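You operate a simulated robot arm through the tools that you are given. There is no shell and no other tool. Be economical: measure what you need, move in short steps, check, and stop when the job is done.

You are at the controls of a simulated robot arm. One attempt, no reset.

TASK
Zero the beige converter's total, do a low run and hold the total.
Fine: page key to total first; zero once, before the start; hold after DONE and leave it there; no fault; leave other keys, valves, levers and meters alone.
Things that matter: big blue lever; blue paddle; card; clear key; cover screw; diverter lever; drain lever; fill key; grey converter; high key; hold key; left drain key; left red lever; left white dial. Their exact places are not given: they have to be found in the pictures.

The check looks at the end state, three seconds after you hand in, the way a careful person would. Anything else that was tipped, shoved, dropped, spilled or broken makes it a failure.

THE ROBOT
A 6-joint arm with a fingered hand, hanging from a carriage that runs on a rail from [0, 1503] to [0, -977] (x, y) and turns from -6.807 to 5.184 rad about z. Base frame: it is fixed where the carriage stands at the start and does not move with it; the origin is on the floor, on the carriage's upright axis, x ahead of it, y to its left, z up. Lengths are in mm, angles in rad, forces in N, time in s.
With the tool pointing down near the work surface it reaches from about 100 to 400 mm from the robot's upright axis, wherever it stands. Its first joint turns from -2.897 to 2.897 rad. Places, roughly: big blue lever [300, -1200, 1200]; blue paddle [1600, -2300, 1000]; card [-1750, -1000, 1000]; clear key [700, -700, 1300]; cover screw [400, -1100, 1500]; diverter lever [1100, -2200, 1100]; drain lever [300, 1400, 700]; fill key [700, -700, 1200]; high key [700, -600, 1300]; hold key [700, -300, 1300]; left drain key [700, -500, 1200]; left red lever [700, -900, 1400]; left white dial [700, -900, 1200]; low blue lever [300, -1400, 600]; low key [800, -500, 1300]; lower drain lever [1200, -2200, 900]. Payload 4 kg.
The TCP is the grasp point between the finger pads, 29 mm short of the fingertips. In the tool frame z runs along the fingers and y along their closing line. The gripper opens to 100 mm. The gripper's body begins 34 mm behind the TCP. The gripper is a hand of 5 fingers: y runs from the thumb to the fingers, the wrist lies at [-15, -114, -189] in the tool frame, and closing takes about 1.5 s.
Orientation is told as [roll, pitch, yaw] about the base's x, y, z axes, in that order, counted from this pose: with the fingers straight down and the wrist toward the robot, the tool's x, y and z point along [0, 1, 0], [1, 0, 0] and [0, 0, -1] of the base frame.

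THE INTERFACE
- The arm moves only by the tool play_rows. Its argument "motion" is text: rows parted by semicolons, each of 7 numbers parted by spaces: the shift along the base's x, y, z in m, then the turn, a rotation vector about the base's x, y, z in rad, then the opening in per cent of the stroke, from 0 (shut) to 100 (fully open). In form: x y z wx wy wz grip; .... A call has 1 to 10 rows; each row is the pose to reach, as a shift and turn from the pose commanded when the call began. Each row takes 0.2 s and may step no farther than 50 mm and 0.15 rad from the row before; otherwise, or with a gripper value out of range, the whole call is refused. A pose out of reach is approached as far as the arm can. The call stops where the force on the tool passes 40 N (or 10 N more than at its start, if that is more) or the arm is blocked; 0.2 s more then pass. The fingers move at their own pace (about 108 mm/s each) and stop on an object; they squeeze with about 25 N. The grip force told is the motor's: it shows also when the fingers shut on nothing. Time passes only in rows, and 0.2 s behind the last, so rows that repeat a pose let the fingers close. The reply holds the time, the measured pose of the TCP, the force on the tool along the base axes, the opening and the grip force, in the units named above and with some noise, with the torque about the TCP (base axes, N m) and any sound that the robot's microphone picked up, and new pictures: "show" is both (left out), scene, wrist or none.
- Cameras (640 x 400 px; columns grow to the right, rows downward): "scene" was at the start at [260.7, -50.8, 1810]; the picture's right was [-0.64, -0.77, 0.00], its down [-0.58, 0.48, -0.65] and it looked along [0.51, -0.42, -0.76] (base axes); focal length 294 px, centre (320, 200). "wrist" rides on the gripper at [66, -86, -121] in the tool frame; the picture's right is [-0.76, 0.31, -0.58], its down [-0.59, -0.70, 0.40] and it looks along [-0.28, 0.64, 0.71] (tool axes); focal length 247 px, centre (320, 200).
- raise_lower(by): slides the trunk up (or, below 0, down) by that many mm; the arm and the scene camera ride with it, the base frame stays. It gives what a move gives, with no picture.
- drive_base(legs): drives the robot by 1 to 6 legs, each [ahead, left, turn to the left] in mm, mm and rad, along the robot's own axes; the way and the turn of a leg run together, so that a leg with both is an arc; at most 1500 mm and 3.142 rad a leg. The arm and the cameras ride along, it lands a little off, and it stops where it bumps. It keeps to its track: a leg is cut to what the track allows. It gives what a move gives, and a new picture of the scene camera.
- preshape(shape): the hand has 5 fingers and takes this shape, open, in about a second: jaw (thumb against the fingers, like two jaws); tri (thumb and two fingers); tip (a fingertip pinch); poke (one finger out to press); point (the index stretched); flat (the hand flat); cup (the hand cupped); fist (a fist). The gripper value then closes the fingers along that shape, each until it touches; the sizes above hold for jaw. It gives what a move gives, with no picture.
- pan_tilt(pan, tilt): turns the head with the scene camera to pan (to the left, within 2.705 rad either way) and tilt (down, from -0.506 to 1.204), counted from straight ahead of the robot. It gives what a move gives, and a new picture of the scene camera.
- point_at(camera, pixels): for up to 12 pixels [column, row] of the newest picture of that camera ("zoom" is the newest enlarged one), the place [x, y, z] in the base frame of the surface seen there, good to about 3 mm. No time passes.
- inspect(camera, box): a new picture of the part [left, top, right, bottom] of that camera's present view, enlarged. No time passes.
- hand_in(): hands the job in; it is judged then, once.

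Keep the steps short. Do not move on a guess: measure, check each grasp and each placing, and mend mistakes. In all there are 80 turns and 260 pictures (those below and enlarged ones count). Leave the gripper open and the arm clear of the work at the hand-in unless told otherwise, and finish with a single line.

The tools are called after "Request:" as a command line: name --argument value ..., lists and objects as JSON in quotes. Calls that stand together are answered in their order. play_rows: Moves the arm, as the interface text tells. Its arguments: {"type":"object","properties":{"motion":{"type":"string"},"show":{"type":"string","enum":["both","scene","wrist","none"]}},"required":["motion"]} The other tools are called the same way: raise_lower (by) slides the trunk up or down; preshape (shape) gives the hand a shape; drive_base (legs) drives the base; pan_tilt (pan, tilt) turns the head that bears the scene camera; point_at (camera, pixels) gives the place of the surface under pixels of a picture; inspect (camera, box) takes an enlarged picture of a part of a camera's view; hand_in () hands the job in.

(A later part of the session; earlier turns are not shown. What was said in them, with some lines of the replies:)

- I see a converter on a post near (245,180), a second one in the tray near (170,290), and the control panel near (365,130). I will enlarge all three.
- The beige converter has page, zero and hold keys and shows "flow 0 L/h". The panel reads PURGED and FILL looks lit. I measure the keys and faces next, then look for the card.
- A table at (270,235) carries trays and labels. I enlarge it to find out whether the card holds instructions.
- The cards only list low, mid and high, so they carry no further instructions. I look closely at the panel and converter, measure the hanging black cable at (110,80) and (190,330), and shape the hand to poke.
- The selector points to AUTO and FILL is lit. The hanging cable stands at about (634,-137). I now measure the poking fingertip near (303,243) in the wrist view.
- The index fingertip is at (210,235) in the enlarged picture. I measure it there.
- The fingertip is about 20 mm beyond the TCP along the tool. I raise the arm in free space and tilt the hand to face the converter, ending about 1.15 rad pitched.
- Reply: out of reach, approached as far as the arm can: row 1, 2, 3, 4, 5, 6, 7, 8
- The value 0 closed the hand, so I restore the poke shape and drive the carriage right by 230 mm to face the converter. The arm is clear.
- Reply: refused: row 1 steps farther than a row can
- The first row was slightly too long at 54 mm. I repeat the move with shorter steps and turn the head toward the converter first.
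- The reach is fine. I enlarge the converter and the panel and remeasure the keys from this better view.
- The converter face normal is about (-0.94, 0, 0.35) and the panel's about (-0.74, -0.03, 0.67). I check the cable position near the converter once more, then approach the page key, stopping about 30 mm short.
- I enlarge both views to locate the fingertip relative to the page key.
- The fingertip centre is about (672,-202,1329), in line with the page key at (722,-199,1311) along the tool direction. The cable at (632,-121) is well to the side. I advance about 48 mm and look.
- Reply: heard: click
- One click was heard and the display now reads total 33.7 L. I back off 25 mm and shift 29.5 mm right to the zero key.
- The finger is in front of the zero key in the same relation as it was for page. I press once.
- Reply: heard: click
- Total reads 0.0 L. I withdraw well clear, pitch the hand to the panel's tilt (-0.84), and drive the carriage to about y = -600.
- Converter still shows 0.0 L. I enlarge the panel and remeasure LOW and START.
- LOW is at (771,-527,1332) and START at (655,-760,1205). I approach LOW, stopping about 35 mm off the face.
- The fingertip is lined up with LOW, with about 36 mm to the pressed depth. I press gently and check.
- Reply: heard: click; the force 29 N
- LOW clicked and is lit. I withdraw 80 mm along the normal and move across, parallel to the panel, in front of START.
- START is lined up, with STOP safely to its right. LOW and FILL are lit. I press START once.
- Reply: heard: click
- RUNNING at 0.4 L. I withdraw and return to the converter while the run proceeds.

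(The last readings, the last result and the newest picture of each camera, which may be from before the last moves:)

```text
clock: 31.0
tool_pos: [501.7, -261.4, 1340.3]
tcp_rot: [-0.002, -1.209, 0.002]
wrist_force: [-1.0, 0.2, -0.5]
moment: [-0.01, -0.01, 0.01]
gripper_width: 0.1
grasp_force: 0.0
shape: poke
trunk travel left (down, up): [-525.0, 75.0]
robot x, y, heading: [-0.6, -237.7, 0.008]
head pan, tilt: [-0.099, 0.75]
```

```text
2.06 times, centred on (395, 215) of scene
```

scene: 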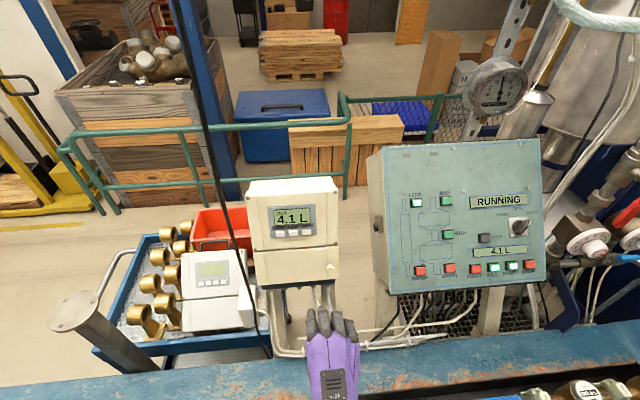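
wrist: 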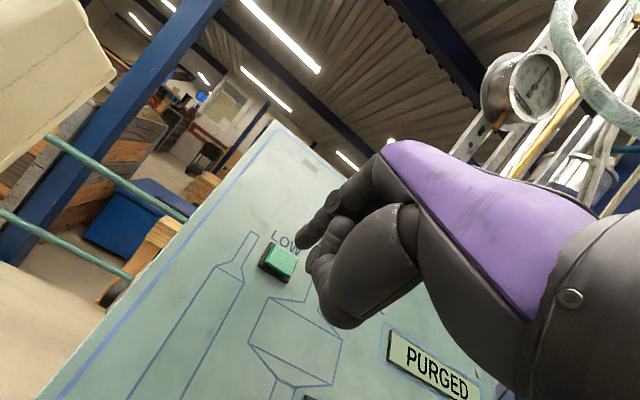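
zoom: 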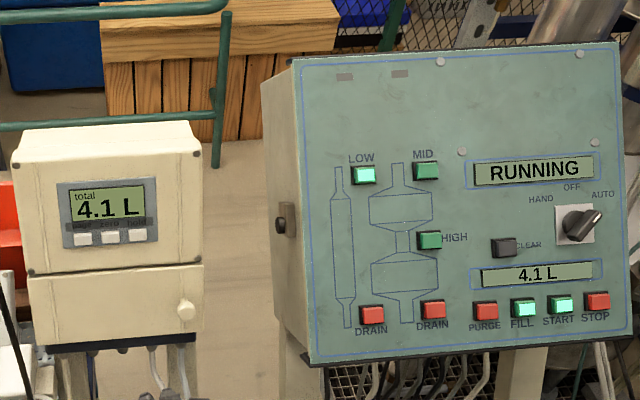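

The run reads 4.1 L on both displays. I bring the finger to about 40 mm in front of the hold key and wait there.

Request:
play_rows --motion "0.045 0 0 0 0 0 100; 0.09 0 0 0 0 0 100; 0.13 0 -0.004 0 0 0 100; 0.162 0 -0.007 0 0 0 100; 0.162 0 -0.007 0 0 0 100; 0.162 0 -0.007 0 0 0 100" --show "none"

Request:
inspect --camera "scene" --box '[240, 140, 550, 290]'

Request:
inspect --camera "wrist" --box '[230, 180, 350, 310]'

Request:
point_at --camera "scene" --pixels '[[280, 233], [293, 232], [305, 231]]'

```text
clock: 32.4
tool_pos: [664.8, -261.7, 1333.3]
tcp_rot: [-0.002, -1.209, 0.003]
wrist_force: [0.6, 0.2, 0.3]
moment: [-0.01, 0.02, -0.04]
gripper_width: 0.0
grasp_force: 0.1
shape: poke
trunk travel left (down, up): [-525.0, 75.0]
robot x, y, heading: [1.5, -238.8, 0.002]
head pan, tilt: [-0.099, 0.75]
```

```text
2.06 times, centred on (395, 215) of scene
```

zoom: 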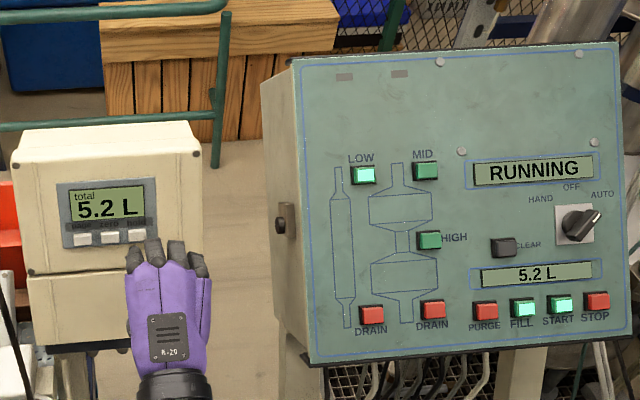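

```text
3.08 times, centred on (290, 245) of wrist
```

zoom: 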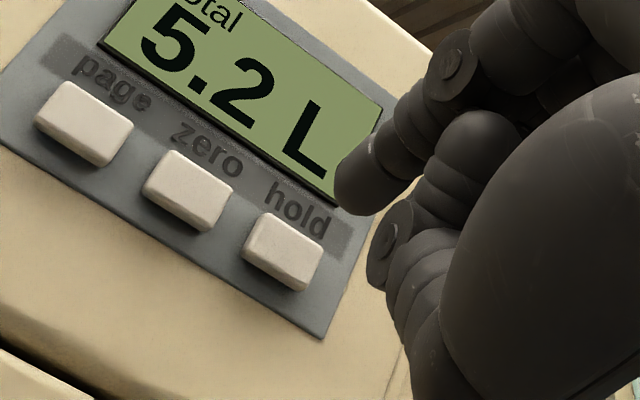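

```text
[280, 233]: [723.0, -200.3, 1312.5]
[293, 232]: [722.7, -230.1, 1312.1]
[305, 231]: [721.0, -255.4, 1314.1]
```

The finger is lined up with hold. The run is at 5.2 L, so I wait in place.

Request:
play_rows --motion "0 0 0 0 0 0 100; 0 0 0 0 0 0 100; 0 0 0 0 0 0 100; 0 0 0 0 0 0 100; 0 0 0 0 0 0 100; 0 0 0 0 0 0 100; 0 0 0 0 0 0 100; 0 0 0 0 0 0 100; 0 0 0 0 0 0 100; 0 0 0 0 0 0 100" --show "none"

Request:
play_rows --motion "0 0 0 0 0 0 100; 0 0 0 0 0 0 100; 0 0 0 0 0 0 100; 0 0 0 0 0 0 100; 0 0 0 0 0 0 100; 0 0 0 0 0 0 100; 0 0 0 0 0 0 100; 0 0 0 0 0 0 100; 0 0 0 0 0 0 100; 0 0 0 0 0 0 100" --show "none"

Request:
inspect --camera "scene" --box '[240, 140, 550, 290]'

```text
clock: 34.6
tool_pos: [664.7, -262.2, 1333.8]
tcp_rot: [-0.002, -1.208, 0.001]
wrist_force: [-0.4, 0.4, 0.0]
moment: [-0.05, 0.0, 0.01]
gripper_width: 0.0
grasp_force: 0.1
shape: poke
trunk travel left (down, up): [-525.0, 75.0]
robot x, y, heading: [0.1, -239.1, -0.0]
head pan, tilt: [-0.099, 0.75]
```

```text
clock: 36.8
tool_pos: [665.4, -261.5, 1333.3]
tcp_rot: [-0.002, -1.21, 0.003]
wrist_force: [-0.2, -0.1, 1.0]
moment: [0.0, 0.0, 0.01]
gripper_width: 0.0
grasp_force: 0.1
shape: poke
trunk travel left (down, up): [-525.0, 75.0]
robot x, y, heading: [-0.7, -237.6, -0.001]
head pan, tilt: [-0.099, 0.75]
```

```text
2.06 times, centred on (395, 215) of scene
```

zoom: 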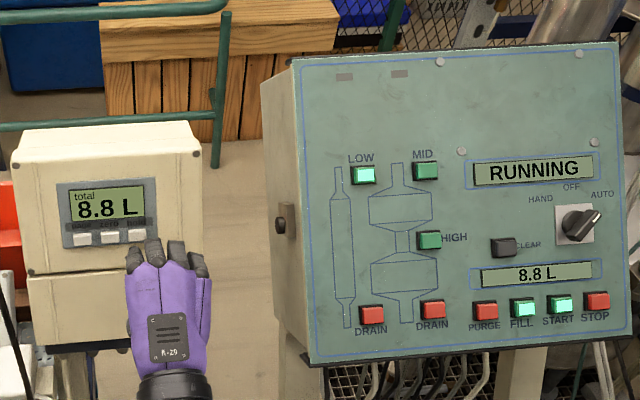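

Still RUNNING at 8.8 L. I keep waiting.

Request:
play_rows --motion "0 0 0 0 0 0 100; 0 0 0 0 0 0 100; 0 0 0 0 0 0 100; 0 0 0 0 0 0 100; 0 0 0 0 0 0 100; 0 0 0 0 0 0 100; 0 0 0 0 0 0 100; 0 0 0 0 0 0 100; 0 0 0 0 0 0 100; 0 0 0 0 0 0 100" --show "none"

Request:
inspect --camera "scene" --box '[240, 140, 550, 290]'

Request:
play_rows --motion "0 0 0 0 0 0 100; 0 0 0 0 0 0 100; 0 0 0 0 0 0 100; 0 0 0 0 0 0 100; 0 0 0 0 0 0 100; 0 0 0 0 0 0 100; 0 0 0 0 0 0 100; 0 0 0 0 0 0 100; 0 0 0 0 0 0 100; 0 0 0 0 0 0 100" --show "none"

Request:
inspect --camera "scene" --box '[240, 140, 550, 290]'

```text
clock: 39.0
tool_pos: [664.9, -261.5, 1333.3]
tcp_rot: [-0.002, -1.209, 0.004]
wrist_force: [-0.5, 0.8, -0.5]
moment: [0.01, 0.04, -0.02]
gripper_width: 0.2
grasp_force: 0.1
shape: poke
trunk travel left (down, up): [-525.0, 75.0]
robot x, y, heading: [0.8, -238.3, 0.001]
head pan, tilt: [-0.099, 0.75]
```

```text
2.06 times, centred on (395, 215) of scene
```

zoom: 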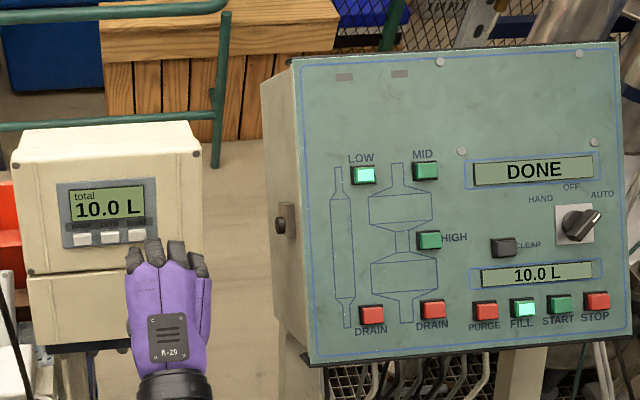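

```text
clock: 41.2
tool_pos: [665.2, -261.6, 1333.3]
tcp_rot: [-0.001, -1.209, 0.002]
wrist_force: [-0.9, -0.9, 0.6]
moment: [-0.01, -0.01, 0.0]
gripper_width: 0.0
grasp_force: 0.1
shape: poke
trunk travel left (down, up): [-525.0, 75.0]
robot x, y, heading: [-1.9, -237.3, 0.004]
head pan, tilt: [-0.099, 0.75]
```

```text
2.06 times, centred on (395, 215) of scene
```

zoom: 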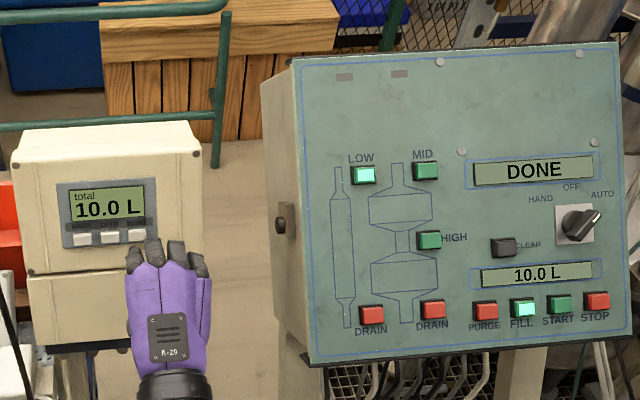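

The panel shows DONE and the total reads 10.0 L. I press hold once.

Request:
play_rows --motion "0.015 0 -0.0055 0 0 0 100; 0.026 0 -0.01 0 0 0 100; 0.032 0 -0.012 0 0 0 100; 0.0365 0 -0.014 0 0 0 100" --show "none"

Request:
inspect --camera "scene" --box '[255, 195, 335, 255]'

```text
clock: 42.2
tool_pos: [699.9, -261.1, 1321.6]
tcp_rot: [-0.001, -1.214, 0.002]
wrist_force: [-11.9, 0.4, 7.0]
moment: [-0.02, -0.08, -0.1]
gripper_width: 0.2
grasp_force: 0.0
shape: poke
trunk travel left (down, up): [-525.0, 75.0]
robot x, y, heading: [-1.7, -237.7, 0.002]
head pan, tilt: [-0.099, 0.75]
heard: click
```

```text
6.67 times, centred on (295, 225) of scene
```

zoom: 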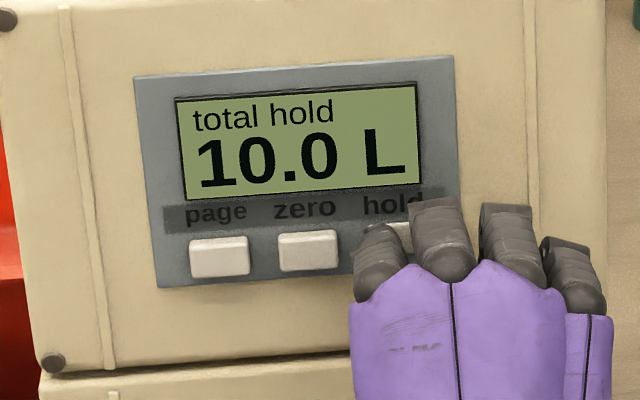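

The display reads "total hold 10.0 L". I withdraw the arm well clear, open the hand and check.

Request:
play_rows --motion "-0.015 0 0.006 0 0 0 100; -0.05 0 0.015 0 0 0 100; -0.095 0 0.02 0 0 0 100; -0.14 0 0.02 0 0 0 100; -0.185 0 0.02 0 0 0 100; -0.23 0 0.02 0 0 0 100; -0.275 0 0.02 0 0 0 100" --show "none"

Request:
preshape --shape "jaw"

Request:
inspect --camera "scene" --box '[240, 140, 550, 290]'

```text
clock: 43.8
tool_pos: [424.3, -262.3, 1342.8]
tcp_rot: [-0.003, -1.211, 0.002]
wrist_force: [-0.3, 0.0, 1.4]
moment: [-0.01, 0.03, 0.02]
gripper_width: 0.0
grasp_force: 0.1
shape: poke
trunk travel left (down, up): [-525.0, 75.0]
robot x, y, heading: [-2.3, -239.4, 0.004]
head pan, tilt: [-0.099, 0.75]
```

```text
clock: 44.7
tool_pos: [425.0, -262.7, 1340.9]
tcp_rot: [-0.001, -1.21, 0.005]
wrist_force: [0.0, -0.1, 0.0]
moment: [0.0, -0.03, -0.01]
gripper_width: 99.9
grasp_force: 0.0
shape: jaw
trunk travel left (down, up): [-525.0, 75.0]
robot x, y, heading: [0.3, -240.3, -0.001]
head pan, tilt: [-0.099, 0.75]
```

```text
2.06 times, centred on (395, 215) of scene
```

zoom: 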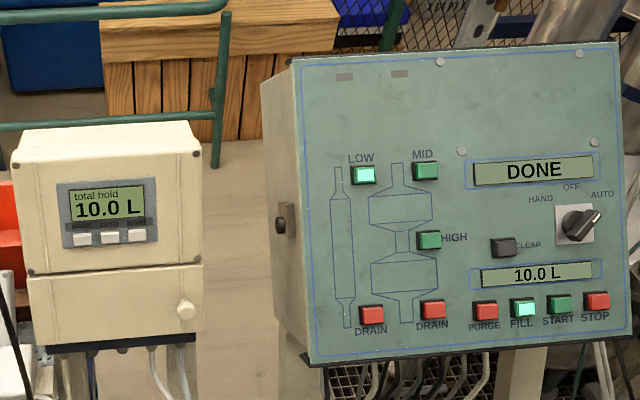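

The converter shows "total hold 10.0 L", the panel shows DONE, and there is no fault. The hand is open and clear, so I hand in.

Request:
hand_in

```text
The job is handed in.
```

The beige converter was paged to total and zeroed once, the low run finished at DONE, and the total is held at 10.0 L with no fault shown.
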